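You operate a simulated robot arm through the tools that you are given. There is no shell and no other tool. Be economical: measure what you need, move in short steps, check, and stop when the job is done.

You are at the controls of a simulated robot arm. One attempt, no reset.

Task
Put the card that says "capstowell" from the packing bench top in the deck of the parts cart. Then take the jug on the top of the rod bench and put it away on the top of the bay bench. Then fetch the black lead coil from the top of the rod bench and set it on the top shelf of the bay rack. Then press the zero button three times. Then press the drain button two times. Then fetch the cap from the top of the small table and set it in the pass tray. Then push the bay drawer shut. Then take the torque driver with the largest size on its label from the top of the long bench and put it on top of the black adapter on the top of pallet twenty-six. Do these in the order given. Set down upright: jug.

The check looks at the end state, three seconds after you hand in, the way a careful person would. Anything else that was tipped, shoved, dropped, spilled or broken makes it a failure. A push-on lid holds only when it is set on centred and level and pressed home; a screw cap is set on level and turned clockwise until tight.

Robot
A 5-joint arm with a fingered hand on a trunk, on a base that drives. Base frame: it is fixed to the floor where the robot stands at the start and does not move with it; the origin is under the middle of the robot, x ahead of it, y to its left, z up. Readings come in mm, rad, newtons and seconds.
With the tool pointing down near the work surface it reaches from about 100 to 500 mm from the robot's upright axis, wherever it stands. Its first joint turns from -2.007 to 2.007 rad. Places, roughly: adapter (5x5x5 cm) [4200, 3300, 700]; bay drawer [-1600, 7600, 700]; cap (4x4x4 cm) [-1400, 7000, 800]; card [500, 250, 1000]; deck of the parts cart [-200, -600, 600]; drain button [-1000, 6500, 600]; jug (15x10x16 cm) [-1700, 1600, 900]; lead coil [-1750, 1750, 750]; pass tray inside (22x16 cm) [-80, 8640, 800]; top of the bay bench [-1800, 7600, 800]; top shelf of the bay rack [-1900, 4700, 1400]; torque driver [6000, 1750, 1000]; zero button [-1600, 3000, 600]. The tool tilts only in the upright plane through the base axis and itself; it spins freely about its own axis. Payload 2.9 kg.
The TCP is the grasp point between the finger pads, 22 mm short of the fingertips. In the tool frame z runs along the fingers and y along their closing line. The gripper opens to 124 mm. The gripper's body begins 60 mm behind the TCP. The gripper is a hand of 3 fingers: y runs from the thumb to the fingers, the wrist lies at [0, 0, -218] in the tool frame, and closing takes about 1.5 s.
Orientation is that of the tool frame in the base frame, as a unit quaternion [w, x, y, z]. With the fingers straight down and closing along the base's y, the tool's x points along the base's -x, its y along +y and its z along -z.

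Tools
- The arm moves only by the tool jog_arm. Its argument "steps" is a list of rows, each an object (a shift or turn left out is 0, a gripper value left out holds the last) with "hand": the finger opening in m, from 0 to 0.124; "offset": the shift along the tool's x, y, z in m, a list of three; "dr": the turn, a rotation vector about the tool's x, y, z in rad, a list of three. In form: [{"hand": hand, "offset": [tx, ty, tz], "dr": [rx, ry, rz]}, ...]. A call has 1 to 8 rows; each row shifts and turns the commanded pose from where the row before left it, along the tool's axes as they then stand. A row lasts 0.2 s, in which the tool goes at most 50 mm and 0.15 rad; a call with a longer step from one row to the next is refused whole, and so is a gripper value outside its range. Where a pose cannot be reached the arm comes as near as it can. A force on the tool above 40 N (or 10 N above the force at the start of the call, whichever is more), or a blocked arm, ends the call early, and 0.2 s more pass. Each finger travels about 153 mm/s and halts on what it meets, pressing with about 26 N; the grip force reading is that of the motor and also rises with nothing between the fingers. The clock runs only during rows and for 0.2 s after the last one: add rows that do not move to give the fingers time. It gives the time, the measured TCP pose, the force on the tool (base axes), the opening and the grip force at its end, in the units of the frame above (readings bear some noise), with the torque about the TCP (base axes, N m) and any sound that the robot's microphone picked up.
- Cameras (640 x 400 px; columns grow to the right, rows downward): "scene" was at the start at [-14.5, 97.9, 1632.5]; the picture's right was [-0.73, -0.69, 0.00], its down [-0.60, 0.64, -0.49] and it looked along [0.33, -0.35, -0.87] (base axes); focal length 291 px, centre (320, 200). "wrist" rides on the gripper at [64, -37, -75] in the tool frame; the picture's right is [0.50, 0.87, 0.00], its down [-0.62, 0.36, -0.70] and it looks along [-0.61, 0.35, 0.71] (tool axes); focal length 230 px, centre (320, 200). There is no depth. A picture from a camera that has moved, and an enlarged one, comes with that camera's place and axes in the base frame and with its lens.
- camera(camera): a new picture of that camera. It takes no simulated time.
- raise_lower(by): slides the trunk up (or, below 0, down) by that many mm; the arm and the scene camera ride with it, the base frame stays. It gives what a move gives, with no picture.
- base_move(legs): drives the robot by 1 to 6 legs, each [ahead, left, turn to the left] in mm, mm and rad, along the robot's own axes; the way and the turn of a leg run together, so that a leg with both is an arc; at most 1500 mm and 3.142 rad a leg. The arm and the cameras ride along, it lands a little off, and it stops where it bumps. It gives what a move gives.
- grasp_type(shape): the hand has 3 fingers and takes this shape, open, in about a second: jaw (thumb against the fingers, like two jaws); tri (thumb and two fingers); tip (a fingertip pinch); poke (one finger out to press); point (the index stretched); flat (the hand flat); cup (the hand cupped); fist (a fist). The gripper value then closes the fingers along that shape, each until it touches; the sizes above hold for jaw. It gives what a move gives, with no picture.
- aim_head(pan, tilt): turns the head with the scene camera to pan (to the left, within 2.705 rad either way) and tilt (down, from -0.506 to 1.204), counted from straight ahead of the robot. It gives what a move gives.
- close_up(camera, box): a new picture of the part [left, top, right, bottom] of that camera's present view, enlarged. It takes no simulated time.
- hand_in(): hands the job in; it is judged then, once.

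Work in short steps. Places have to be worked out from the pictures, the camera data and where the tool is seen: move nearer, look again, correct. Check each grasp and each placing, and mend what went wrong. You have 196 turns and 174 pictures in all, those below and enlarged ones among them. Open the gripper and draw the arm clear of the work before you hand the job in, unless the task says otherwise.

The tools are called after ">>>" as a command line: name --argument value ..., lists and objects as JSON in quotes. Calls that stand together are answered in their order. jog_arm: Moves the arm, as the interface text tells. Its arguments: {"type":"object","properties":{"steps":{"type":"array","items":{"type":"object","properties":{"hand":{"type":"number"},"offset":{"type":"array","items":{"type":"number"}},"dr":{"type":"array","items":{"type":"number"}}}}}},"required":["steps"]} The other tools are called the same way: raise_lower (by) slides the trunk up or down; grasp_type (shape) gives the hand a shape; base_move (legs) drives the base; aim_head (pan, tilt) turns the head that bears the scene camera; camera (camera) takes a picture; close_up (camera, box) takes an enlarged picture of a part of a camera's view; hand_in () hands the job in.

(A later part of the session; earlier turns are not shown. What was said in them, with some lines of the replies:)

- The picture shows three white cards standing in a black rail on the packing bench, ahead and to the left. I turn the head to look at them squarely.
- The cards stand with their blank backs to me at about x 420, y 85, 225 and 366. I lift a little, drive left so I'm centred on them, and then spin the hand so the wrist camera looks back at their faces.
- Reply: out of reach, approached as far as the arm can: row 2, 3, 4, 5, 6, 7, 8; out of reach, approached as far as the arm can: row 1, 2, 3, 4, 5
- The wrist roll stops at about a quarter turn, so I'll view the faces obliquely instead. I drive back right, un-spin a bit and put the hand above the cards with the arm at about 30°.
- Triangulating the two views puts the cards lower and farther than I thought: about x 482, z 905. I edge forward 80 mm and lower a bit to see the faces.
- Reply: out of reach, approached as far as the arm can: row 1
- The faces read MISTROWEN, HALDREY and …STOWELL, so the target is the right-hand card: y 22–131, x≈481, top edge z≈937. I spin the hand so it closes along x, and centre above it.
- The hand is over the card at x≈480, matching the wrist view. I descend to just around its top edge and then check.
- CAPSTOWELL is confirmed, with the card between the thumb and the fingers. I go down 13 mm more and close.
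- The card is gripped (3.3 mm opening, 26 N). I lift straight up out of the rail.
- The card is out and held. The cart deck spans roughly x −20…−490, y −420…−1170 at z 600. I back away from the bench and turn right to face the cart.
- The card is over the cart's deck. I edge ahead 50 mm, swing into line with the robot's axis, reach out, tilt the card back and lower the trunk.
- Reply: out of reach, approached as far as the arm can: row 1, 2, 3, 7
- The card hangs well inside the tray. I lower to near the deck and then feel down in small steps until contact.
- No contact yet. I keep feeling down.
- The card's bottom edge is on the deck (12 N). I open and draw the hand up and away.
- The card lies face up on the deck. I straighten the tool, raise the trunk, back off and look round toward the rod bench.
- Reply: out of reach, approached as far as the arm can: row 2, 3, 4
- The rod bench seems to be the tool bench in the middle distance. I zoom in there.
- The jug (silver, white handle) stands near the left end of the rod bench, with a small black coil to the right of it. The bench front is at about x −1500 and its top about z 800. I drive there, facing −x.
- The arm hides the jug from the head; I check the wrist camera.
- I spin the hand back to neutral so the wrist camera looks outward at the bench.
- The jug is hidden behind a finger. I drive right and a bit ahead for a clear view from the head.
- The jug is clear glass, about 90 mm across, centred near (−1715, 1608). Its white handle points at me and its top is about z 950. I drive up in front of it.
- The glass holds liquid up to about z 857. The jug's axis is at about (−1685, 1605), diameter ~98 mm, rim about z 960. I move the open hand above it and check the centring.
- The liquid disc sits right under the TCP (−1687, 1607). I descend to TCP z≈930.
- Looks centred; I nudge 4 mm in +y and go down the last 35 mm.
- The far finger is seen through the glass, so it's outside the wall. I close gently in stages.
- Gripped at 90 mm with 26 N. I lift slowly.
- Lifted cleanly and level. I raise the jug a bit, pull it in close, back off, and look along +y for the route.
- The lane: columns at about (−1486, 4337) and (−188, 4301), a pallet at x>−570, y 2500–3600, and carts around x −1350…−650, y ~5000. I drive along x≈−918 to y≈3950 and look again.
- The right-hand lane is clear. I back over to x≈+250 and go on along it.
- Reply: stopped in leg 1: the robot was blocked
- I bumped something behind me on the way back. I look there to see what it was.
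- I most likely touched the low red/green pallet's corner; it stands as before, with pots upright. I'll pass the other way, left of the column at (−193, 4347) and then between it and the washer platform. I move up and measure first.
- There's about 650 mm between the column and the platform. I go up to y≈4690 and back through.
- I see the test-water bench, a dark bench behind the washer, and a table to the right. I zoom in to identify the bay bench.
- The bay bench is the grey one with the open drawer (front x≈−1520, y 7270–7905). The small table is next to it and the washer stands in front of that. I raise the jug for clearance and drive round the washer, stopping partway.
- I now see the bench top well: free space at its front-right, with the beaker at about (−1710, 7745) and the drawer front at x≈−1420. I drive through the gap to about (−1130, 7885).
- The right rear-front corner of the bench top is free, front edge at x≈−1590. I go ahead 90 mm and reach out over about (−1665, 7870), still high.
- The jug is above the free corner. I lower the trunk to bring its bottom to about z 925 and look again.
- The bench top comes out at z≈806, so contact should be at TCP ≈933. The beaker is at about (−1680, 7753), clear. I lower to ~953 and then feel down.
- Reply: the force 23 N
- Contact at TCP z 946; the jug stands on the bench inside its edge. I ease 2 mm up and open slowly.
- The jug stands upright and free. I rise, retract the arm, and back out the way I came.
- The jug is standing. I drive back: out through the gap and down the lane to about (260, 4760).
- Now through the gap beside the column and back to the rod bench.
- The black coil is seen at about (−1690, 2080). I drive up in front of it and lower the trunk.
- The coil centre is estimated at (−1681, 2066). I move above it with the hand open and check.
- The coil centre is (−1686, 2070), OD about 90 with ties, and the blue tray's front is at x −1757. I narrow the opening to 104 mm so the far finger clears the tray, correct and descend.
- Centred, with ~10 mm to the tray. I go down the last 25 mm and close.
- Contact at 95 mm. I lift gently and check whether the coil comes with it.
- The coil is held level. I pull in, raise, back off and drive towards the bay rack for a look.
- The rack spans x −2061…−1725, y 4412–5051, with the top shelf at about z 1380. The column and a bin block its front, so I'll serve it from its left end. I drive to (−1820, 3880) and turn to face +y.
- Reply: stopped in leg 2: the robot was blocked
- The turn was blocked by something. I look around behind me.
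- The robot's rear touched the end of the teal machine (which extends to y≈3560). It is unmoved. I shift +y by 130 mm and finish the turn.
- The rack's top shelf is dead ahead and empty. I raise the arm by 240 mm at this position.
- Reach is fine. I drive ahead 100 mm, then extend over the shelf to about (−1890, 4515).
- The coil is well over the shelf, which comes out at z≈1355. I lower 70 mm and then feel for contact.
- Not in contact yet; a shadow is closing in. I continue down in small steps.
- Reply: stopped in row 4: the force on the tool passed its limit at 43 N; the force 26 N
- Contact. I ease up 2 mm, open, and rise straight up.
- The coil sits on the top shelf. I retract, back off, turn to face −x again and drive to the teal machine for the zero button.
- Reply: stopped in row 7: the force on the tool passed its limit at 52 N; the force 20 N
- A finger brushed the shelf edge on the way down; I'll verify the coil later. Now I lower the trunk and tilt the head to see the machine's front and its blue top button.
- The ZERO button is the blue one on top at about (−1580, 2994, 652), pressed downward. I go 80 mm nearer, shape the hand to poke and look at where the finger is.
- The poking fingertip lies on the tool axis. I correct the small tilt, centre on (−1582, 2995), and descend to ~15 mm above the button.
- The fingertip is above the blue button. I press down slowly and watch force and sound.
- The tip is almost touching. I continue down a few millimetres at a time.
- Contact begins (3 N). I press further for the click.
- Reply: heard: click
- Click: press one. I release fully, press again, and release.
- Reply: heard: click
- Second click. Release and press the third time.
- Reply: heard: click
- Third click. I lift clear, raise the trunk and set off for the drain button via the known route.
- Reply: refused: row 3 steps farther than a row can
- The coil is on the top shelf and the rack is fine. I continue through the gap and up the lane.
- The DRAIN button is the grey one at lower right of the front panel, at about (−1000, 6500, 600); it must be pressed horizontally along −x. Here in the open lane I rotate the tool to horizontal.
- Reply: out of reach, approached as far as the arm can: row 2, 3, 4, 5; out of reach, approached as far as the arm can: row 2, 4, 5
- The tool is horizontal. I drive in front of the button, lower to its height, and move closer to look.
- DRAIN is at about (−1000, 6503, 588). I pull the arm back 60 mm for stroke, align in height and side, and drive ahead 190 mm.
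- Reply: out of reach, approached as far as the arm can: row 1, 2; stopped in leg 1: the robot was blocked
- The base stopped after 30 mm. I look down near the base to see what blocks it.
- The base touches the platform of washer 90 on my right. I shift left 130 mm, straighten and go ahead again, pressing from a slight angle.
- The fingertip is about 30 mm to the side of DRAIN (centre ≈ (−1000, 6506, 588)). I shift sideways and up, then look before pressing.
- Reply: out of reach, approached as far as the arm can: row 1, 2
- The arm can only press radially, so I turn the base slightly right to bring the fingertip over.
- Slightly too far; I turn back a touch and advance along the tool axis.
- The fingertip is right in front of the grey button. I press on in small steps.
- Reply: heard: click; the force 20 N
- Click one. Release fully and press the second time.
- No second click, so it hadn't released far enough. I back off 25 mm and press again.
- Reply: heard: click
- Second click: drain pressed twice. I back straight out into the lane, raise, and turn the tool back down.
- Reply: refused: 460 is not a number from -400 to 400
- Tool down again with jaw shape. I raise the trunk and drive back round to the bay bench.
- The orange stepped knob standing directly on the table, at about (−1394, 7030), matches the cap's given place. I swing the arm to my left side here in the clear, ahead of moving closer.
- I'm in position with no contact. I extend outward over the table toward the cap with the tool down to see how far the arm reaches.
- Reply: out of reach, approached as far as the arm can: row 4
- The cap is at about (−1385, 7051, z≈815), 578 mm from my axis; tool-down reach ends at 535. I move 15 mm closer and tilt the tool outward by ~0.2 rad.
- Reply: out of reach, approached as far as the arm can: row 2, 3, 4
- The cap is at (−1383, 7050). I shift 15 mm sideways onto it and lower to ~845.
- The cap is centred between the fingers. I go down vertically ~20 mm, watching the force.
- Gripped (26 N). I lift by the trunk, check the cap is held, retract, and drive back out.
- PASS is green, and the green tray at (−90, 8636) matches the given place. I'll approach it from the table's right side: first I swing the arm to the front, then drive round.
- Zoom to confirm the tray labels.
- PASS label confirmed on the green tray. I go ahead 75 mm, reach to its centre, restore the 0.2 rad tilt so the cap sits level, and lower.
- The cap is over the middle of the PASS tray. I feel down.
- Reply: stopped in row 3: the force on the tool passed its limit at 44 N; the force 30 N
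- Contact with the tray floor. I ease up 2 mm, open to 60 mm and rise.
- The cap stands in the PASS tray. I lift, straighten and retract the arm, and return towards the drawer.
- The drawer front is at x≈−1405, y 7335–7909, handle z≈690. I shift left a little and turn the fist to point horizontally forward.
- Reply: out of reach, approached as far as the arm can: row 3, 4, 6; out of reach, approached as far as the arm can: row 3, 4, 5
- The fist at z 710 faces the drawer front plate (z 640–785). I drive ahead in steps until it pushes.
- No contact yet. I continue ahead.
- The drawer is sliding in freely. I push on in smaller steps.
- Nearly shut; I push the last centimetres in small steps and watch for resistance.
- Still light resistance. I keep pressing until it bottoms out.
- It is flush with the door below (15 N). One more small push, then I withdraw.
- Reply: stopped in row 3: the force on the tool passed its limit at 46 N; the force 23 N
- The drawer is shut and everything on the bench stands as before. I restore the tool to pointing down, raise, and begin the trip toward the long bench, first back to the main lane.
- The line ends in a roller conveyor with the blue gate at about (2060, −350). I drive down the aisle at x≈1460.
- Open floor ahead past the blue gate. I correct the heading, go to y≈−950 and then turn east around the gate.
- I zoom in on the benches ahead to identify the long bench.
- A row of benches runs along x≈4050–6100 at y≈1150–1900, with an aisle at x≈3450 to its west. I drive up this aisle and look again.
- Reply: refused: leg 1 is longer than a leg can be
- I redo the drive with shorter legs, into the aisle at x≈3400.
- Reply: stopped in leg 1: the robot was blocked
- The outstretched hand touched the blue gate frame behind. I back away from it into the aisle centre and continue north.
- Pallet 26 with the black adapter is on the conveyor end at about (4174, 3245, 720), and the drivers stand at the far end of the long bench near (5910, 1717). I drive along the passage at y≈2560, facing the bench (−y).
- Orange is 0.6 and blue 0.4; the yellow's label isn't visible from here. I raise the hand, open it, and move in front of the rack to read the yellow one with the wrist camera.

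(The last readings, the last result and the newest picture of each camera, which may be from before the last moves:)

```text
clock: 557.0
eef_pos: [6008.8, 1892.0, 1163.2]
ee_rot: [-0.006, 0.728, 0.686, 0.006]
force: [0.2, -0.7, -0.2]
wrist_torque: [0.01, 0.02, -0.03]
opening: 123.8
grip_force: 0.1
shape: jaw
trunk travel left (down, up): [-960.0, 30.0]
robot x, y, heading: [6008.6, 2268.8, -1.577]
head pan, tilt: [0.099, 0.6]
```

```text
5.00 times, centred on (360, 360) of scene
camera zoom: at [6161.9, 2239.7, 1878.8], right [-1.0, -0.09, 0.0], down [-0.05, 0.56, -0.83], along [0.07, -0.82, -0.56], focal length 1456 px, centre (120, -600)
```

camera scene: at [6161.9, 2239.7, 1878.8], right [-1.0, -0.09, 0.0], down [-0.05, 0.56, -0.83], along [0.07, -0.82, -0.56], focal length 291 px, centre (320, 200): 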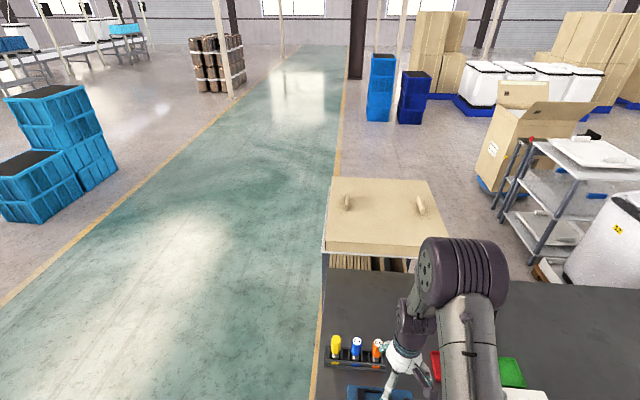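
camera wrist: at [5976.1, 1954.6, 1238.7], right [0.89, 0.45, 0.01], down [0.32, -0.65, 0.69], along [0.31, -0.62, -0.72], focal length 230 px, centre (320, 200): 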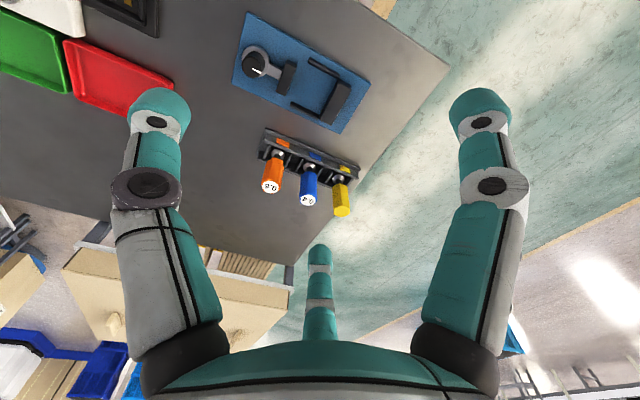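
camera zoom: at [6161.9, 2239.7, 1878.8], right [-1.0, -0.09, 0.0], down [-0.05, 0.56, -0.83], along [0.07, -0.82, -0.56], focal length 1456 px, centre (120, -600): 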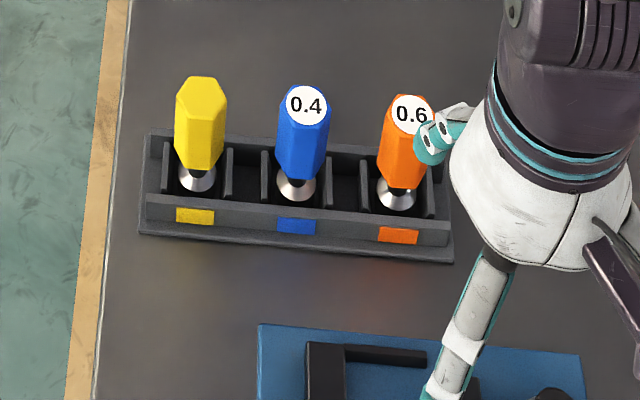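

The rough place given (x≈6000) and the labels point to the orange 0.6 driver: top at (6014, 1700, 955). I edge 38 mm ahead, narrow the opening to 50 mm and move over it.

>>> base_move --legs '[[38, 0, 0]]'

>>> jog_arm --steps '[{"offset": [-0.038, 0.004, 0], "hand": 0.05}, {"offset": [-0.038, 0.004, 0]}, {"offset": [-0.038, 0.003, 0]}, {"offset": [-0.036, 0.003, 0]}, {}]'

>>> camera --camera "wrist"

```text
clock: 557.8
eef_pos: [6009.0, 1857.1, 1163.7]
ee_rot: [-0.005, 0.728, 0.686, 0.004]
force: [-0.6, 0.0, 0.4]
wrist_torque: [-0.02, 0.02, 0.0]
opening: 123.8
grip_force: 0.0
shape: jaw
trunk travel left (down, up): [-960.0, 30.0]
robot x, y, heading: [6007.9, 2228.2, -1.583]
head pan, tilt: [0.099, 0.6]
```

```text
clock: 559.0
eef_pos: [6013.6, 1705.2, 1159.3]
ee_rot: [-0.007, 0.728, 0.685, 0.006]
force: [-0.2, 0.0, 0.9]
wrist_torque: [0.01, -0.02, -0.01]
opening: 50.3
grip_force: 0.0
shape: jaw
trunk travel left (down, up): [-960.0, 30.0]
robot x, y, heading: [6005.1, 2231.0, -1.581]
head pan, tilt: [0.099, 0.6]
```

```text
28 pictures are left
camera wrist: at [5982.4, 1769.1, 1235.7], right [0.89, 0.45, 0.01], down [0.32, -0.65, 0.69], along [0.31, -0.62, -0.72], focal length 230 px, centre (320, 200)
```

wrist: 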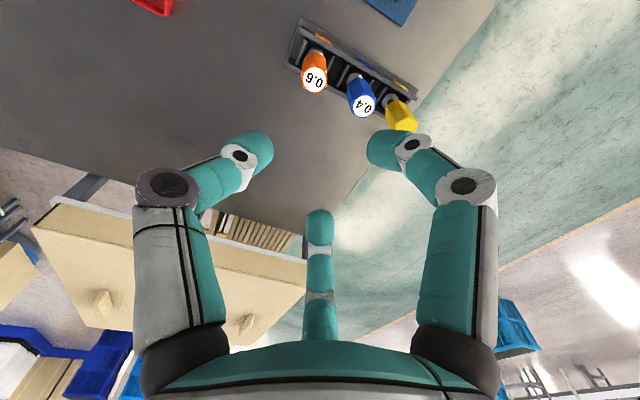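

Nearly centred. I shift 9 mm further, lower to just above the handles and check.

>>> jog_arm --steps '[{"offset": [-0.009, 0, 0]}, {}]'

>>> raise_lower --by -165

>>> camera --camera "wrist"

```text
clock: 559.6
eef_pos: [6014.2, 1695.6, 1159.8]
ee_rot: [-0.007, 0.728, 0.685, 0.007]
force: [0.1, 0.6, 0.5]
wrist_torque: [0.02, 0.03, 0.02]
opening: 50.2
grip_force: 0.0
shape: jaw
trunk travel left (down, up): [-960.0, 30.0]
robot x, y, heading: [6008.2, 2228.5, -1.584]
head pan, tilt: [0.099, 0.6]
```

```text
clock: 561.5
eef_pos: [6014.8, 1696.0, 995.7]
ee_rot: [-0.006, 0.728, 0.686, 0.005]
force: [0.3, 0.3, 1.0]
wrist_torque: [0.0, 0.05, -0.03]
opening: 50.6
grip_force: 0.1
shape: jaw
trunk travel left (down, up): [-795.0, 195.0]
robot x, y, heading: [6005.9, 2232.0, -1.577]
head pan, tilt: [0.099, 0.6]
```

```text
27 pictures are left
camera wrist: at [5981.3, 1758.3, 1071.2], right [0.89, 0.45, 0.01], down [0.32, -0.65, 0.69], along [0.31, -0.62, -0.72], focal length 230 px, centre (320, 200)
```

wrist: 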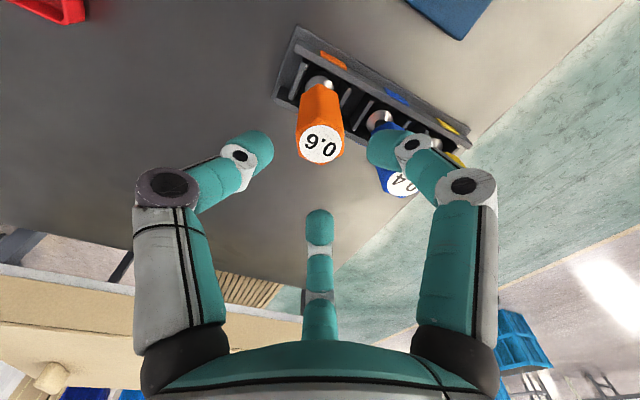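

I correct by (−4, +5) mm and descend around the orange handle.

>>> jog_arm --steps '[{"offset": [0.005, -0.004, 0.01]}, {"offset": [0, 0, 0.015]}, {"offset": [0, 0, 0.015]}, {"offset": [0, 0, 0.015]}, {"offset": [0, 0, 0.008]}, {}]'

>>> camera --camera "wrist"

```text
clock: 562.9
eef_pos: [6011.1, 1700.5, 931.0]
ee_rot: [-0.007, 0.728, 0.686, 0.005]
force: [0.1, -0.5, -0.9]
wrist_torque: [-0.01, 0.01, 0.02]
opening: 50.3
grip_force: 0.1
shape: jaw
trunk travel left (down, up): [-795.0, 195.0]
robot x, y, heading: [6008.8, 2229.8, -1.582]
head pan, tilt: [0.099, 0.6]
```

```text
26 pictures are left
camera wrist: at [5977.9, 1764.7, 1008.1], right [0.89, 0.45, 0.01], down [0.32, -0.65, 0.69], along [0.31, -0.62, -0.72], focal length 230 px, centre (320, 200)
```

wrist: 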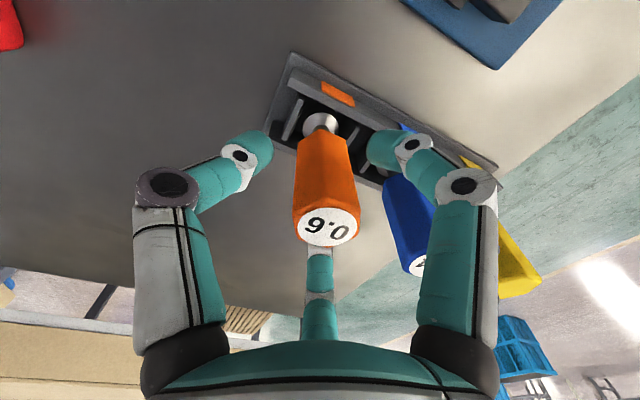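

The handle is between the fingers and the blue driver is untouched. I close.

>>> jog_arm --steps '[{"hand": 0.035}, {"hand": 0.02}, {"hand": 0.005}, {}, {}, {}]'

>>> jog_arm --steps '[{"offset": [0, 0, -0.015]}, {"offset": [0, 0, -0.02]}, {"offset": [0, 0, -0.03]}, {"offset": [0, 0, -0.03]}, {"offset": [0, 0, -0.04]}, {}]'

>>> camera --camera "wrist"

>>> camera --camera "scene"

```text
clock: 564.3
eef_pos: [6010.9, 1701.9, 931.2]
ee_rot: [-0.007, 0.728, 0.686, 0.006]
force: [0.5, -1.3, 0.3]
wrist_torque: [-0.03, -0.04, 0.0]
opening: 24.5
grip_force: 26.2
shape: jaw
trunk travel left (down, up): [-795.0, 195.0]
robot x, y, heading: [6007.1, 2232.1, -1.582]
head pan, tilt: [0.099, 0.6]
```

```text
clock: 565.7
eef_pos: [6010.8, 1696.0, 1069.4]
ee_rot: [-0.006, 0.728, 0.686, 0.006]
force: [0.2, -0.2, -2.0]
wrist_torque: [-0.03, 0.03, -0.01]
opening: 24.0
grip_force: 26.0
shape: jaw
trunk travel left (down, up): [-795.0, 195.0]
robot x, y, heading: [6006.0, 2230.0, -1.58]
head pan, tilt: [0.099, 0.6]
```

```text
25 pictures are left
camera wrist: at [5977.5, 1760.4, 1145.1], right [0.89, 0.45, 0.01], down [0.32, -0.65, 0.69], along [0.31, -0.61, -0.72], focal length 230 px, centre (320, 200)
```

wrist: 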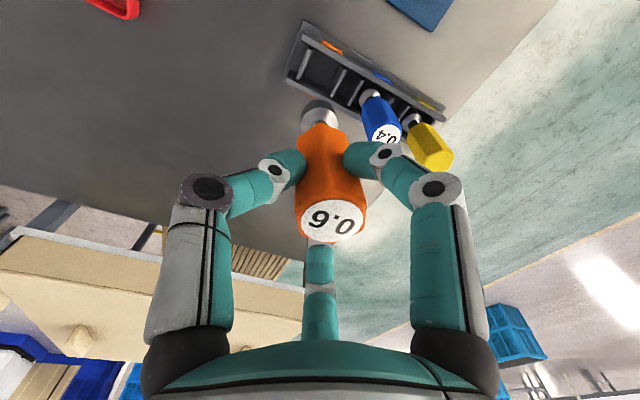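

```text
24 pictures are left
camera scene: at [6161.6, 2200.0, 1713.7], right [-1.0, -0.09, 0.0], down [-0.05, 0.56, -0.82], along [0.07, -0.82, -0.57], focal length 291 px, centre (320, 200)
```

scene: 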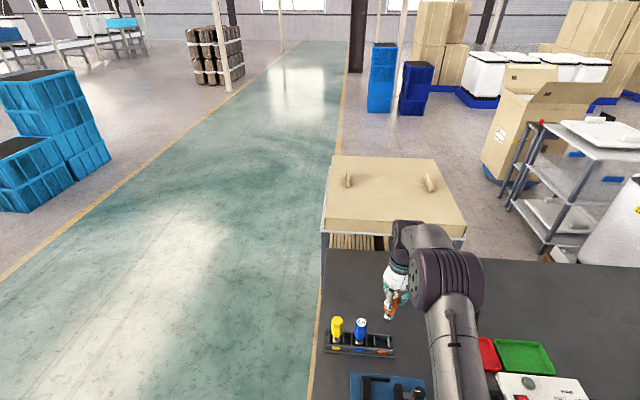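

The 0.6 driver is out. But the yellow one carries its label on a side I haven't seen, and it could be larger, so I retract and drive round the bench's east end to check before placing.

>>> jog_arm --steps '[{"offset": [0.04, 0, -0.02]}, {"offset": [0.04, 0, -0.02]}, {"offset": [0.04, 0, 0]}, {"offset": [0.04, 0, 0]}]'

>>> base_move --legs '[[-250, 0, 0], [0, 750, 0], [1150, 0, 0]]'

>>> aim_head --pan -2.0 --tilt 0.7

>>> camera --camera "scene"

```text
clock: 566.7
eef_pos: [6023.8, 1859.9, 1110.3]
ee_rot: [-0.005, 0.728, 0.686, 0.004]
force: [-1.0, 0.8, -1.7]
wrist_torque: [0.0, -0.02, 0.02]
opening: 23.7
grip_force: 26.1
shape: jaw
trunk travel left (down, up): [-795.0, 195.0]
robot x, y, heading: [6007.2, 2230.5, -1.577]
head pan, tilt: [0.099, 0.6]
```

```text
clock: 577.6
eef_pos: [6771.5, 975.2, 1109.0]
ee_rot: [-0.007, 0.727, 0.687, 0.006]
force: [0.1, 0.0, -2.3]
wrist_torque: [-0.01, 0.03, -0.03]
opening: 23.9
grip_force: 25.5
shape: jaw
trunk travel left (down, up): [-795.0, 195.0]
robot x, y, heading: [6753.9, 1345.1, -1.577]
head pan, tilt: [0.099, 0.6]
```

```text
clock: 579.6
eef_pos: [6769.7, 976.2, 1109.2]
ee_rot: [-0.006, 0.727, 0.686, 0.006]
force: [-0.6, 0.2, -2.0]
wrist_torque: [-0.01, 0.0, -0.02]
opening: 23.9
grip_force: 25.8
shape: jaw
trunk travel left (down, up): [-795.0, 195.0]
robot x, y, heading: [6756.4, 1347.2, -1.573]
head pan, tilt: [-2.0, 0.7]
```

```text
23 pictures are left
camera scene: at [6822.6, 1442.9, 1705.1], right [0.42, 0.91, 0.0], down [0.58, -0.27, -0.77], along [-0.69, 0.32, -0.64], focal length 291 px, centre (320, 200)
```

scene: 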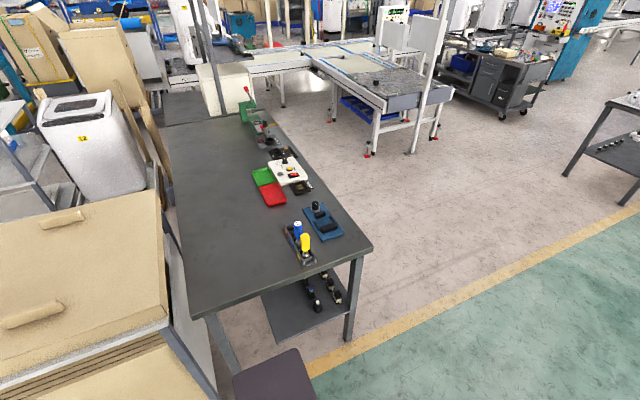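

>>> close_up --camera "scene" --box '[275, 210, 335, 270]'

```text
6.67 times, centred on (305, 240) of scene
camera zoom: at [6822.6, 1442.9, 1705.1], right [0.42, 0.91, 0.0], down [0.58, -0.27, -0.77], along [-0.69, 0.32, -0.64], focal length 1941 px, centre (420, -67)
```

zoom: 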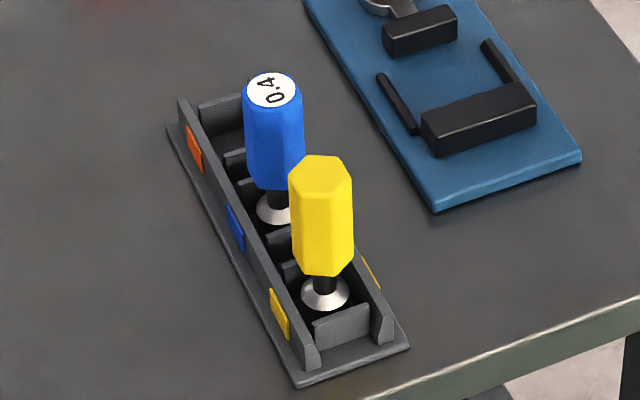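

The yellow driver bears no label at all, so orange 0.6 is the largest labelled. I drive to the pallet: back north, west to x≈4170, and turn to face it.

>>> base_move --legs '[[-1190, 0, 0], [0, -1300, 0], [0, -1280, 0], [0, 0, 3.14]]'

>>> aim_head --pan -0.1 --tilt 0.7

>>> camera --camera "scene"

```text
clock: 605.1
eef_pos: [4194.5, 3028.6, 1109.5]
ee_rot: [-0.006, -0.654, 0.757, -0.006]
force: [-0.1, -0.2, -1.8]
wrist_torque: [0.0, -0.03, 0.03]
opening: 23.7
grip_force: 26.0
shape: jaw
trunk travel left (down, up): [-795.0, 195.0]
robot x, y, heading: [4182.2, 2658.4, 1.471]
head pan, tilt: [-2.0, 0.7]
```

```text
clock: 607.0
eef_pos: [4195.6, 3029.0, 1110.5]
ee_rot: [-0.006, -0.654, 0.757, -0.005]
force: [-0.1, -0.2, -1.2]
wrist_torque: [-0.01, 0.03, 0.02]
opening: 23.5
grip_force: 25.6
shape: jaw
trunk travel left (down, up): [-795.0, 195.0]
robot x, y, heading: [4179.4, 2657.6, 1.478]
head pan, tilt: [-0.099, 0.7]
```

```text
21 pictures are left
camera scene: at [4046.2, 2696.1, 1705.1], right [0.98, -0.19, 0.0], down [-0.12, -0.63, -0.76], along [0.15, 0.75, -0.64], focal length 291 px, centre (320, 200)
```

scene: 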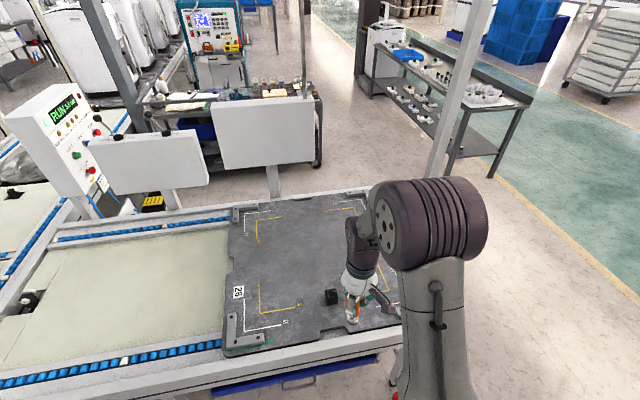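

Pallet 26 with the small black adapter is in view at about (4205, 3270). I zoom in on it.

>>> close_up --camera "scene" --box '[300, 255, 400, 335]'

>>> camera --camera "wrist"

```text
5.00 times, centred on (350, 295) of scene
camera zoom: at [4046.2, 2696.1, 1705.1], right [0.98, -0.19, 0.0], down [-0.12, -0.63, -0.76], along [0.15, 0.75, -0.64], focal length 1456 px, centre (170, -275)
```

zoom: 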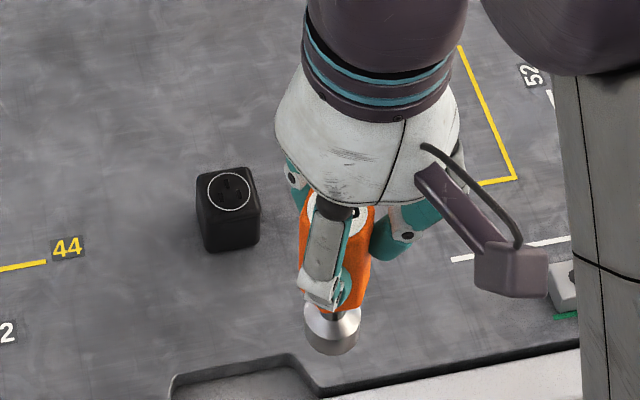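

```text
19 pictures are left
camera wrist: at [4223.4, 2960.8, 1185.5], right [-0.93, -0.37, 0.01], down [-0.26, 0.67, 0.69], along [-0.26, 0.64, -0.72], focal length 230 px, centre (320, 200)
```

wrist: 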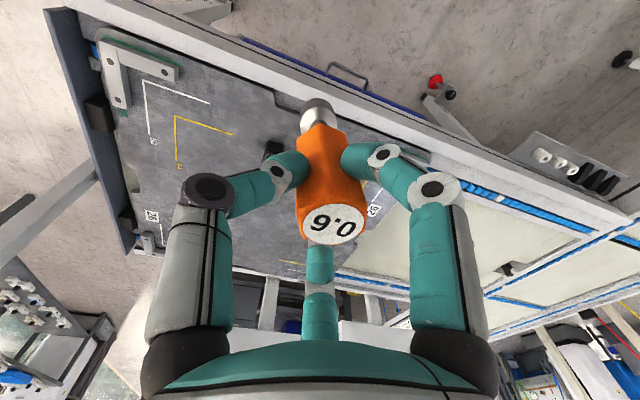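

The driver has a flat metal foot, and the adapter is a black 5 cm block. I drive ahead 95 mm and extend toward it for a precise look.

>>> base_move --legs '[[95, 0, 0]]'

>>> raise_lower --by -100

>>> jog_arm --steps '[{"offset": [-0.03, 0.0, 0]}, {"offset": [-0.03, 0, 0]}, {}]'

>>> camera --camera "wrist"

>>> close_up --camera "scene" --box '[290, 240, 410, 340]'

```text
clock: 608.1
eef_pos: [4204.7, 3126.1, 1109.6]
ee_rot: [-0.006, -0.654, 0.756, -0.006]
force: [-0.1, 0.2, -2.3]
wrist_torque: [-0.04, -0.03, 0.04]
opening: 23.6
grip_force: 25.6
shape: jaw
trunk travel left (down, up): [-795.0, 195.0]
robot x, y, heading: [4193.9, 2757.4, 1.474]
head pan, tilt: [-0.099, 0.7]
```

```text
clock: 609.4
eef_pos: [4204.1, 3125.3, 1009.7]
ee_rot: [-0.005, -0.654, 0.756, -0.005]
force: [0.4, 0.5, -1.8]
wrist_torque: [0.0, 0.0, -0.01]
opening: 23.6
grip_force: 25.5
shape: jaw
trunk travel left (down, up): [-695.0, 295.0]
robot x, y, heading: [4186.4, 2754.5, 1.477]
head pan, tilt: [-0.099, 0.7]
```

```text
clock: 610.2
eef_pos: [4215.0, 3184.9, 1008.2]
ee_rot: [-0.007, -0.654, 0.756, -0.007]
force: [-0.1, -0.7, -2.0]
wrist_torque: [0.0, -0.04, 0.0]
opening: 23.5
grip_force: 25.5
shape: jaw
trunk travel left (down, up): [-695.0, 295.0]
robot x, y, heading: [4191.6, 2750.6, 1.474]
head pan, tilt: [-0.099, 0.7]
```

```text
18 pictures are left
camera wrist: at [4242.4, 3116.7, 1084.0], right [-0.93, -0.37, 0.01], down [-0.26, 0.67, 0.69], along [-0.26, 0.64, -0.72], focal length 230 px, centre (320, 200)
```

wrist: 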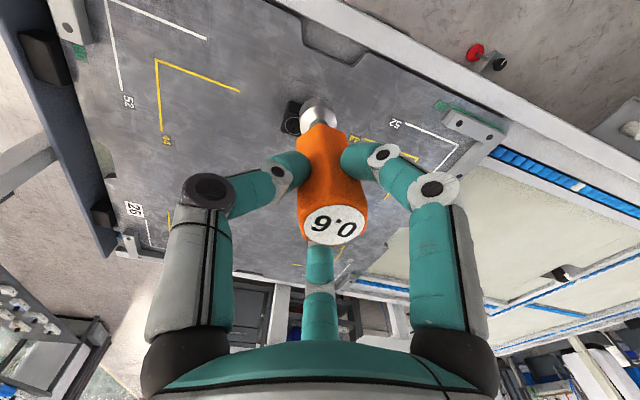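

```text
4.00 times, centred on (350, 290) of scene
camera zoom: at [4055.1, 2791.6, 1605.1], right [0.98, -0.19, 0.0], down [-0.12, -0.63, -0.77], along [0.15, 0.75, -0.64], focal length 1165 px, centre (200, -160)
```

zoom: 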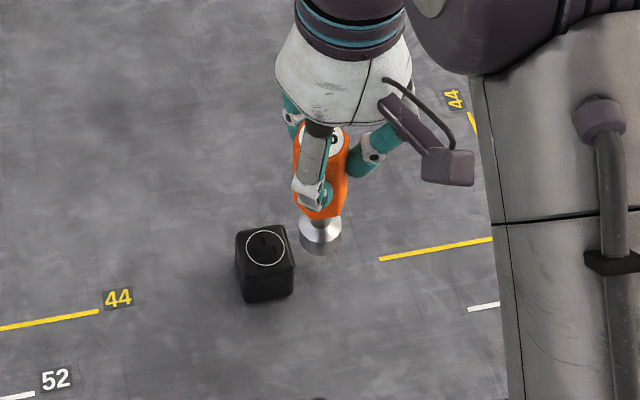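

The adapter's top centre is about (4217, 3305, z≈690). I go 45 mm further ahead and bring the driver above it, watching both in view.

>>> base_move --legs '[[45, 0, 0]]'

>>> jog_arm --steps '[{"offset": [-0.025, 0.0, 0]}, {"offset": [-0.025, 0, 0]}, {"offset": [-0.02, 0.008, 0]}, {}]'

>>> raise_lower --by -130

>>> camera --camera "wrist"

>>> close_up --camera "scene" --box '[290, 240, 410, 340]'

```text
clock: 611.1
eef_pos: [4219.8, 3231.7, 1008.3]
ee_rot: [-0.007, -0.653, 0.757, -0.007]
force: [0.2, 0.1, -1.5]
wrist_torque: [0.01, 0.01, 0.01]
opening: 23.6
grip_force: 26.1
shape: jaw
trunk travel left (down, up): [-695.0, 295.0]
robot x, y, heading: [4192.7, 2801.5, 1.47]
head pan, tilt: [-0.099, 0.7]
```

```text
clock: 612.1
eef_pos: [4220.6, 3302.6, 1006.0]
ee_rot: [-0.005, -0.654, 0.757, -0.006]
force: [-0.2, -0.1, -2.1]
wrist_torque: [0.02, -0.01, 0.01]
opening: 23.4
grip_force: 25.7
shape: jaw
trunk travel left (down, up): [-695.0, 295.0]
robot x, y, heading: [4192.3, 2800.7, 1.48]
head pan, tilt: [-0.099, 0.7]
```

```text
clock: 613.7
eef_pos: [4221.4, 3302.3, 874.9]
ee_rot: [-0.005, -0.654, 0.757, -0.007]
force: [-0.9, -0.4, -1.1]
wrist_torque: [-0.03, -0.02, 0.01]
opening: 23.4
grip_force: 25.5
shape: jaw
trunk travel left (down, up): [-565.0, 425.0]
robot x, y, heading: [4195.8, 2799.6, 1.474]
head pan, tilt: [-0.099, 0.7]
```

```text
16 pictures are left
camera wrist: at [4248.0, 3233.5, 952.1], right [-0.93, -0.37, 0.01], down [-0.26, 0.67, 0.69], along [-0.26, 0.64, -0.72], focal length 230 px, centre (320, 200)
```

wrist: 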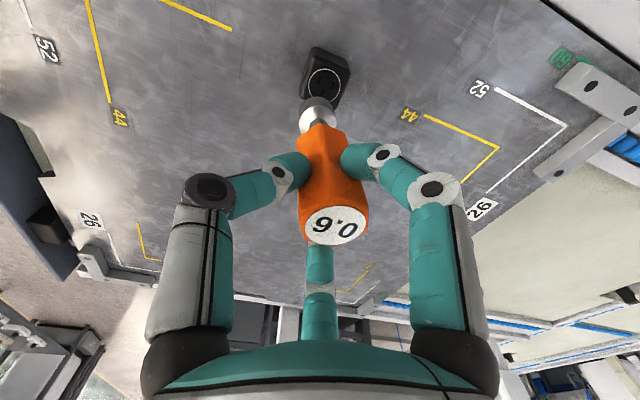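

```text
4.00 times, centred on (350, 290) of scene
camera zoom: at [4059.7, 2838.4, 1475.1], right [0.98, -0.19, 0.0], down [-0.12, -0.63, -0.76], along [0.15, 0.75, -0.64], focal length 1165 px, centre (200, -160)
```

zoom: 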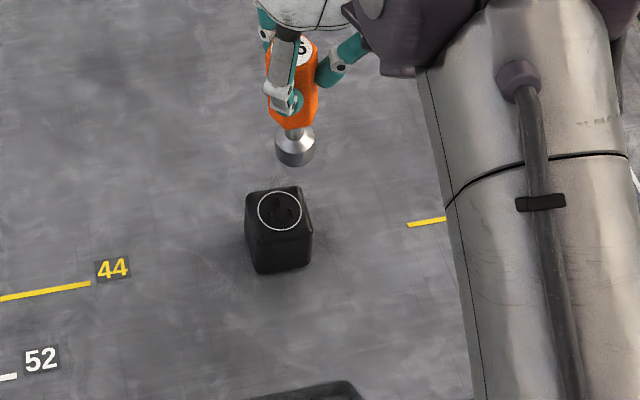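

Foot centre ≈ (4221, 3303, 774); adapter top ≈ (4214, 3301, 710). I correct by (−7, −3) mm, lower 40 mm and check again.

>>> jog_arm --steps '[{"offset": [0.004, 0.0065, 0]}, {}]'

>>> raise_lower --by -42

>>> close_up --camera "wrist" --box '[240, 20, 400, 140]'

>>> close_up --camera "scene" --box '[310, 240, 390, 300]'

```text
clock: 614.3
eef_pos: [4214.9, 3300.2, 876.9]
ee_rot: [-0.006, -0.654, 0.757, -0.006]
force: [0.5, 0.2, -1.4]
wrist_torque: [-0.02, 0.0, 0.01]
opening: 23.7
grip_force: 25.7
shape: jaw
trunk travel left (down, up): [-565.0, 425.0]
robot x, y, heading: [4194.8, 2798.3, 1.477]
head pan, tilt: [-0.099, 0.7]
```

```text
clock: 615.2
eef_pos: [4214.4, 3299.1, 834.3]
ee_rot: [-0.006, -0.654, 0.757, -0.007]
force: [-0.1, -0.6, -1.8]
wrist_torque: [0.01, -0.03, 0.01]
opening: 23.0
grip_force: 26.2
shape: jaw
trunk travel left (down, up): [-523.0, 467.0]
robot x, y, heading: [4191.4, 2798.5, 1.475]
head pan, tilt: [-0.099, 0.7]
```

```text
3.33 times, centred on (320, 80) of wrist
camera zoom: at [4242.1, 3230.6, 910.7], right [-0.93, -0.37, 0.01], down [-0.26, 0.67, 0.69], along [-0.26, 0.64, -0.72], focal length 767 px, centre (320, 600)
```

zoom: 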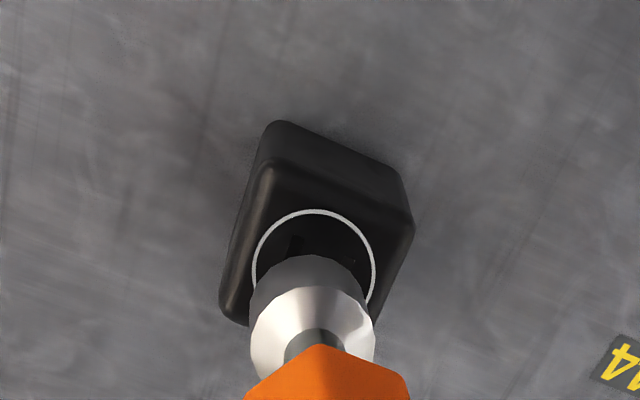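

```text
6.67 times, centred on (350, 270) of scene
camera zoom: at [4059.8, 2838.4, 1433.0], right [0.98, -0.19, 0.0], down [-0.12, -0.63, -0.76], along [0.15, 0.75, -0.64], focal length 1941 px, centre (120, -267)
```

zoom: 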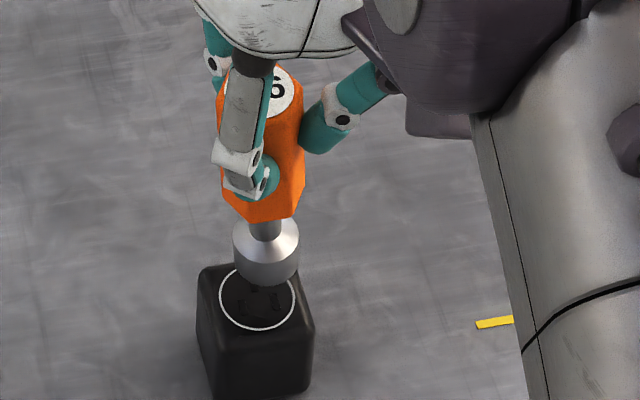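

The adapter has a ring marking the spot; the foot is within ~3 mm of it. I correct by (−2, −3) mm and lower gently to contact.

>>> jog_arm --steps '[{"offset": [0.003, 0.0015, 0]}, {"offset": [0, 0, 0.004]}, {"offset": [0, 0, 0.004]}, {"offset": [0, 0, 0.003]}, {}]'

>>> close_up --camera "wrist" --box '[240, 20, 400, 140]'

>>> close_up --camera "scene" --box '[310, 240, 390, 300]'

```text
clock: 616.4
eef_pos: [4212.3, 3296.8, 822.8]
ee_rot: [-0.006, -0.653, 0.757, -0.006]
force: [0.3, -0.6, -1.4]
wrist_torque: [0.01, -0.03, 0.04]
opening: 23.7
grip_force: 25.9
shape: jaw
trunk travel left (down, up): [-523.0, 467.0]
robot x, y, heading: [4194.8, 2800.7, 1.473]
head pan, tilt: [-0.099, 0.7]
```

```text
3.33 times, centred on (320, 80) of wrist
camera zoom: at [4240.0, 3227.9, 899.5], right [-0.93, -0.37, 0.01], down [-0.26, 0.67, 0.69], along [-0.26, 0.64, -0.72], focal length 767 px, centre (320, 600)
```

zoom: 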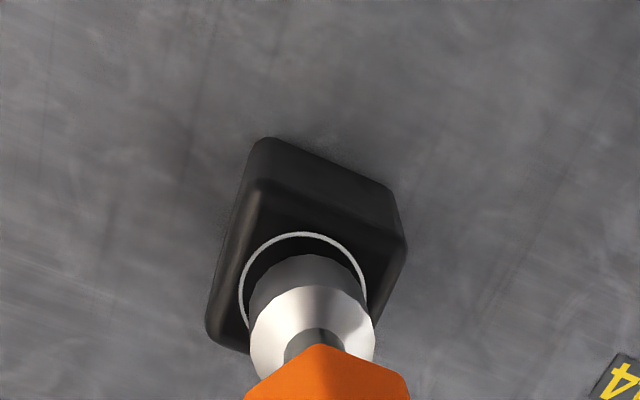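

```text
6.67 times, centred on (350, 270) of scene
camera zoom: at [4059.7, 2838.5, 1433.1], right [0.98, -0.19, 0.0], down [-0.12, -0.63, -0.76], along [0.15, 0.75, -0.64], focal length 1941 px, centre (120, -267)
```

zoom: 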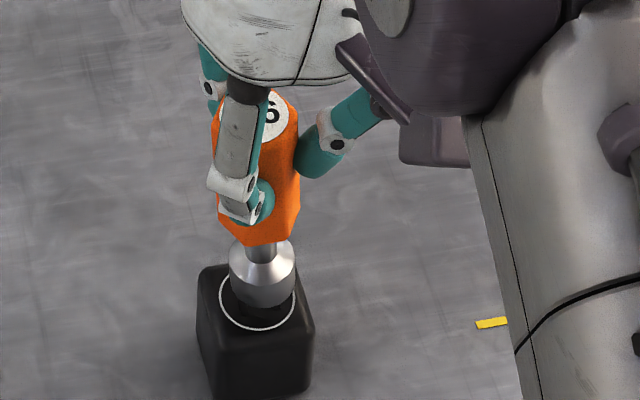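

Both views agree within ~2 mm of centre, gap about 8 mm. I lower to contact.

>>> jog_arm --steps '[{"offset": [0.001, 0, 0.003]}, {"offset": [0, 0, 0.003]}, {"offset": [0, 0, 0.002]}, {}]'

>>> jog_arm --steps '[{"offset": [0, 0, 0.002]}, {}]'

```text
clock: 617.4
eef_pos: [4212.8, 3295.7, 815.3]
ee_rot: [-0.006, -0.653, 0.757, -0.007]
force: [0.4, -0.6, -1.9]
wrist_torque: [0.0, -0.01, 0.0]
opening: 23.5
grip_force: 25.5
shape: jaw
trunk travel left (down, up): [-523.0, 467.0]
robot x, y, heading: [4192.0, 2799.7, 1.474]
head pan, tilt: [-0.099, 0.7]
```

```text
clock: 618.0
eef_pos: [4212.7, 3295.7, 813.7]
ee_rot: [-0.006, -0.653, 0.757, -0.007]
force: [-0.6, -0.6, -1.6]
wrist_torque: [-0.01, -0.02, 0.02]
opening: 23.4
grip_force: 26.1
shape: jaw
trunk travel left (down, up): [-523.0, 467.0]
robot x, y, heading: [4193.4, 2795.7, 1.48]
head pan, tilt: [-0.099, 0.7]
```

No contact yet; I continue by 2 mm steps.

>>> jog_arm --steps '[{"offset": [0, 0, 0.002]}, {"offset": [0, 0, 0.002]}, {}]'

>>> jog_arm --steps '[{"offset": [0, 0, 0.0015]}, {"offset": [0, 0, 0.0015]}, {}]'

```text
clock: 618.8
eef_pos: [4211.8, 3295.0, 810.0]
ee_rot: [-0.006, -0.653, 0.757, -0.006]
force: [-0.7, 0.0, -1.4]
wrist_torque: [-0.01, -0.02, -0.01]
opening: 23.6
grip_force: 26.0
shape: jaw
trunk travel left (down, up): [-523.0, 467.0]
robot x, y, heading: [4196.9, 2801.8, 1.473]
head pan, tilt: [-0.099, 0.7]
```

```text
clock: 619.6
eef_pos: [4211.1, 3295.6, 807.4]
ee_rot: [-0.007, -0.653, 0.757, -0.005]
force: [0.0, -0.6, -1.9]
wrist_torque: [-0.02, -0.01, -0.01]
opening: 23.6
grip_force: 26.1
shape: jaw
trunk travel left (down, up): [-523.0, 467.0]
robot x, y, heading: [4191.9, 2800.0, 1.475]
head pan, tilt: [-0.099, 0.7]
```

Still free and I've drifted a little in xy. I take another look.

>>> close_up --camera "wrist" --box '[240, 40, 400, 160]'

>>> close_up --camera "scene" --box '[310, 240, 390, 300]'

```text
3.33 times, centred on (320, 100) of wrist
camera zoom: at [4239.4, 3226.7, 883.3], right [-0.93, -0.37, 0.01], down [-0.26, 0.67, 0.69], along [-0.26, 0.64, -0.72], focal length 767 px, centre (320, 533)
```

zoom: 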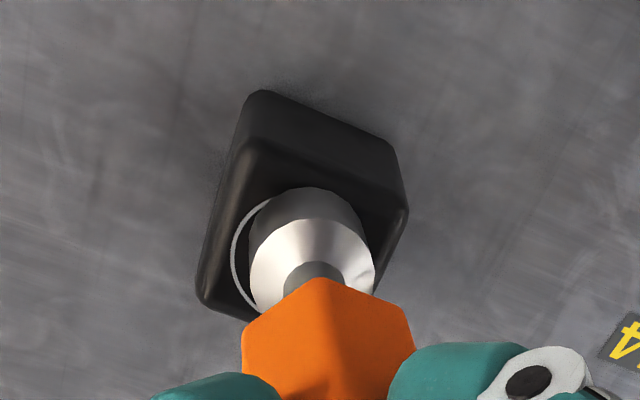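

```text
6.67 times, centred on (350, 270) of scene
camera zoom: at [4059.7, 2838.5, 1433.1], right [0.98, -0.19, 0.0], down [-0.12, -0.63, -0.76], along [0.15, 0.75, -0.64], focal length 1941 px, centre (120, -267)
```

zoom: 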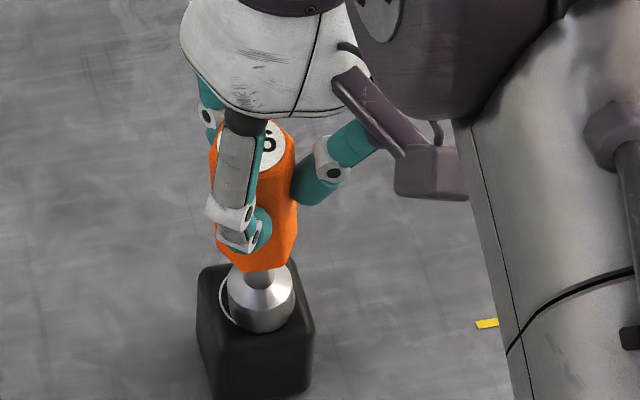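

The foot is about 4 mm short in y. I correct that and lower the last bit.

>>> jog_arm --steps '[{"offset": [-0.004, 0, 0]}, {"offset": [0, 0, 0.0015]}, {"offset": [0, 0, 0.0015]}, {}]'

>>> close_up --camera "scene" --box '[310, 240, 390, 300]'

```text
clock: 620.6
eef_pos: [4213.1, 3298.8, 805.4]
ee_rot: [-0.006, -0.653, 0.757, -0.006]
force: [1.1, 0.8, 2.3]
wrist_torque: [0.02, -0.01, 0.01]
opening: 23.3
grip_force: 26.1
shape: jaw
trunk travel left (down, up): [-523.0, 467.0]
robot x, y, heading: [4195.8, 2802.6, 1.479]
head pan, tilt: [-0.099, 0.7]
```

```text
6.67 times, centred on (350, 270) of scene
camera zoom: at [4059.7, 2838.1, 1433.2], right [0.98, -0.19, 0.0], down [-0.12, -0.63, -0.77], along [0.15, 0.75, -0.64], focal length 1941 px, centre (120, -267)
```

zoom: 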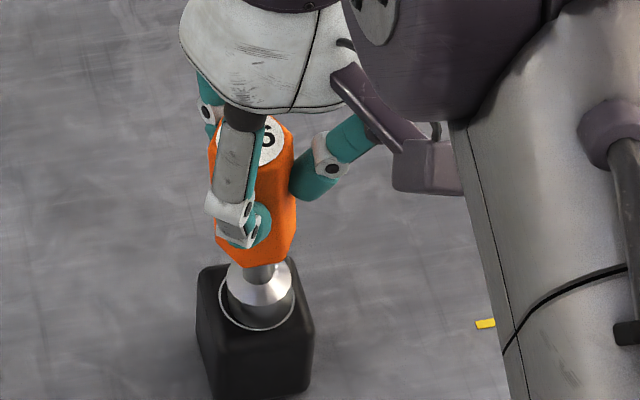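

Contact, with the foot inside the ring. I open the fingers gradually.

>>> jog_arm --steps '[{"hand": 0.027}, {"hand": 0.031}, {"hand": 0.037}, {"hand": 0.045}, {"hand": 0.055}, {}]'

>>> camera --camera "wrist"

```text
clock: 622.0
eef_pos: [4211.9, 3298.6, 804.6]
ee_rot: [-0.006, -0.654, 0.757, -0.007]
force: [-0.2, 0.5, -1.2]
wrist_torque: [0.01, -0.01, 0.01]
opening: 54.4
grip_force: 0.0
shape: jaw
trunk travel left (down, up): [-523.0, 467.0]
robot x, y, heading: [4194.9, 2805.0, 1.471]
head pan, tilt: [-0.099, 0.7]
```

```text
7 pictures are left
camera wrist: at [4240.2, 3230.5, 880.7], right [-0.93, -0.37, 0.01], down [-0.26, 0.67, 0.69], along [-0.26, 0.64, -0.72], focal length 230 px, centre (320, 200)
```

wrist: 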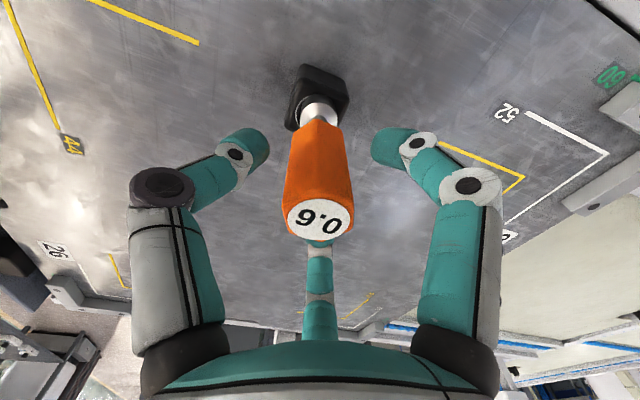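

The driver stands free. I rise straight up by the trunk and back away, then check.

>>> raise_lower --by 200

>>> jog_arm --steps '[{"offset": [0.04, 0, 0]}, {"offset": [0.04, 0, 0]}, {"offset": [0.04, 0, 0]}, {"hand": 0.124}]'

>>> base_move --legs '[[-150, 0, 0]]'

>>> camera --camera "scene"

```text
clock: 624.1
eef_pos: [4212.0, 3298.8, 1003.6]
ee_rot: [-0.007, -0.653, 0.757, -0.007]
force: [0.5, -0.2, 0.0]
wrist_torque: [0.01, -0.03, -0.04]
opening: 54.4
grip_force: 0.0
shape: jaw
trunk travel left (down, up): [-723.0, 267.0]
robot x, y, heading: [4193.3, 2798.1, 1.473]
head pan, tilt: [-0.099, 0.7]
```

```text
clock: 625.1
eef_pos: [4197.0, 3181.8, 1006.9]
ee_rot: [-0.006, -0.653, 0.757, -0.006]
force: [-1.0, 1.0, -0.3]
wrist_torque: [0.03, -0.02, 0.0]
opening: 124.0
grip_force: 0.0
shape: jaw
trunk travel left (down, up): [-723.0, 267.0]
robot x, y, heading: [4190.7, 2800.5, 1.475]
head pan, tilt: [-0.099, 0.7]
```

```text
clock: 626.5
eef_pos: [4181.8, 3030.1, 1007.2]
ee_rot: [-0.006, -0.653, 0.757, -0.006]
force: [-0.3, 0.0, -0.7]
wrist_torque: [0.02, -0.02, -0.01]
opening: 123.7
grip_force: 0.0
shape: jaw
trunk travel left (down, up): [-723.0, 267.0]
robot x, y, heading: [4177.6, 2648.0, 1.478]
head pan, tilt: [-0.099, 0.7]
```

```text
6 pictures are left
camera scene: at [4045.2, 2686.9, 1633.1], right [0.98, -0.19, 0.0], down [-0.12, -0.63, -0.77], along [0.15, 0.75, -0.64], focal length 291 px, centre (320, 200)
```

scene: 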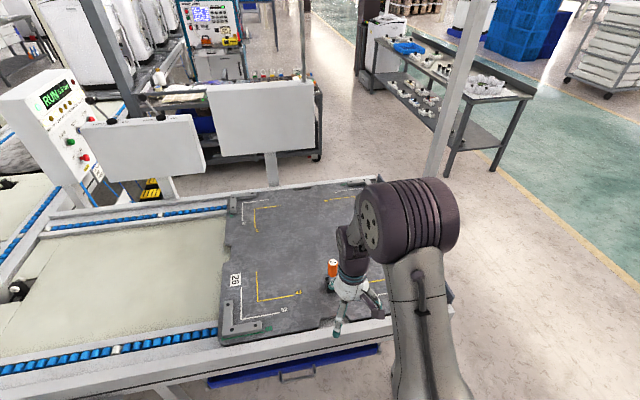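

The orange 0.6 driver stands upright on the adapter, the hand is open and the arm is clear. All the steps were done in order, so I hand in.

>>> hand_in

```text
The job is handed in.
```

I did all eight steps in the order given and handed the job in, but I bumped fixed objects five times on the way, and whether any of them shifted was judged by eye only.

**Steps**
1. The "capstowell" card lies face up in the parts cart deck.
2. The jug stands upright on the bay bench, with its liquid still in it.
3. The black lead coil is on the top shelf of the bay rack.
4. The zero button gave three clicks.
5. The drain button gave two clicks. One extra press between them made no click, because I had not backed off far enough.
6. I took the orange knob standing on the small table as the cap; it now stands in the tray labelled PASS. The caps in the tray on that table stayed where they were.
7. The bay drawer is shut, flush with the door below it.
8. The orange 0.6 torque driver stands upright on the black adapter on pallet 26. The blue driver says 0.4, and I saw no label on the yellow one from the sides I could see.

**Bumps**
- **Red and green pallet:** the base stopped against something I took to be this pallet. The pots stood as before when I looked back.
- **Teal machine:** the base touched its end when I turned; it looked unmoved.
- **Washer 90:** the base stopped against its platform, and I did not check it afterwards.
- **Blue gate:** the hand brushed the frame, and I did not check it afterwards.
- **Bay rack:** a finger pressed the top shelf edge with about 52 N. The rack and coil looked fine later.
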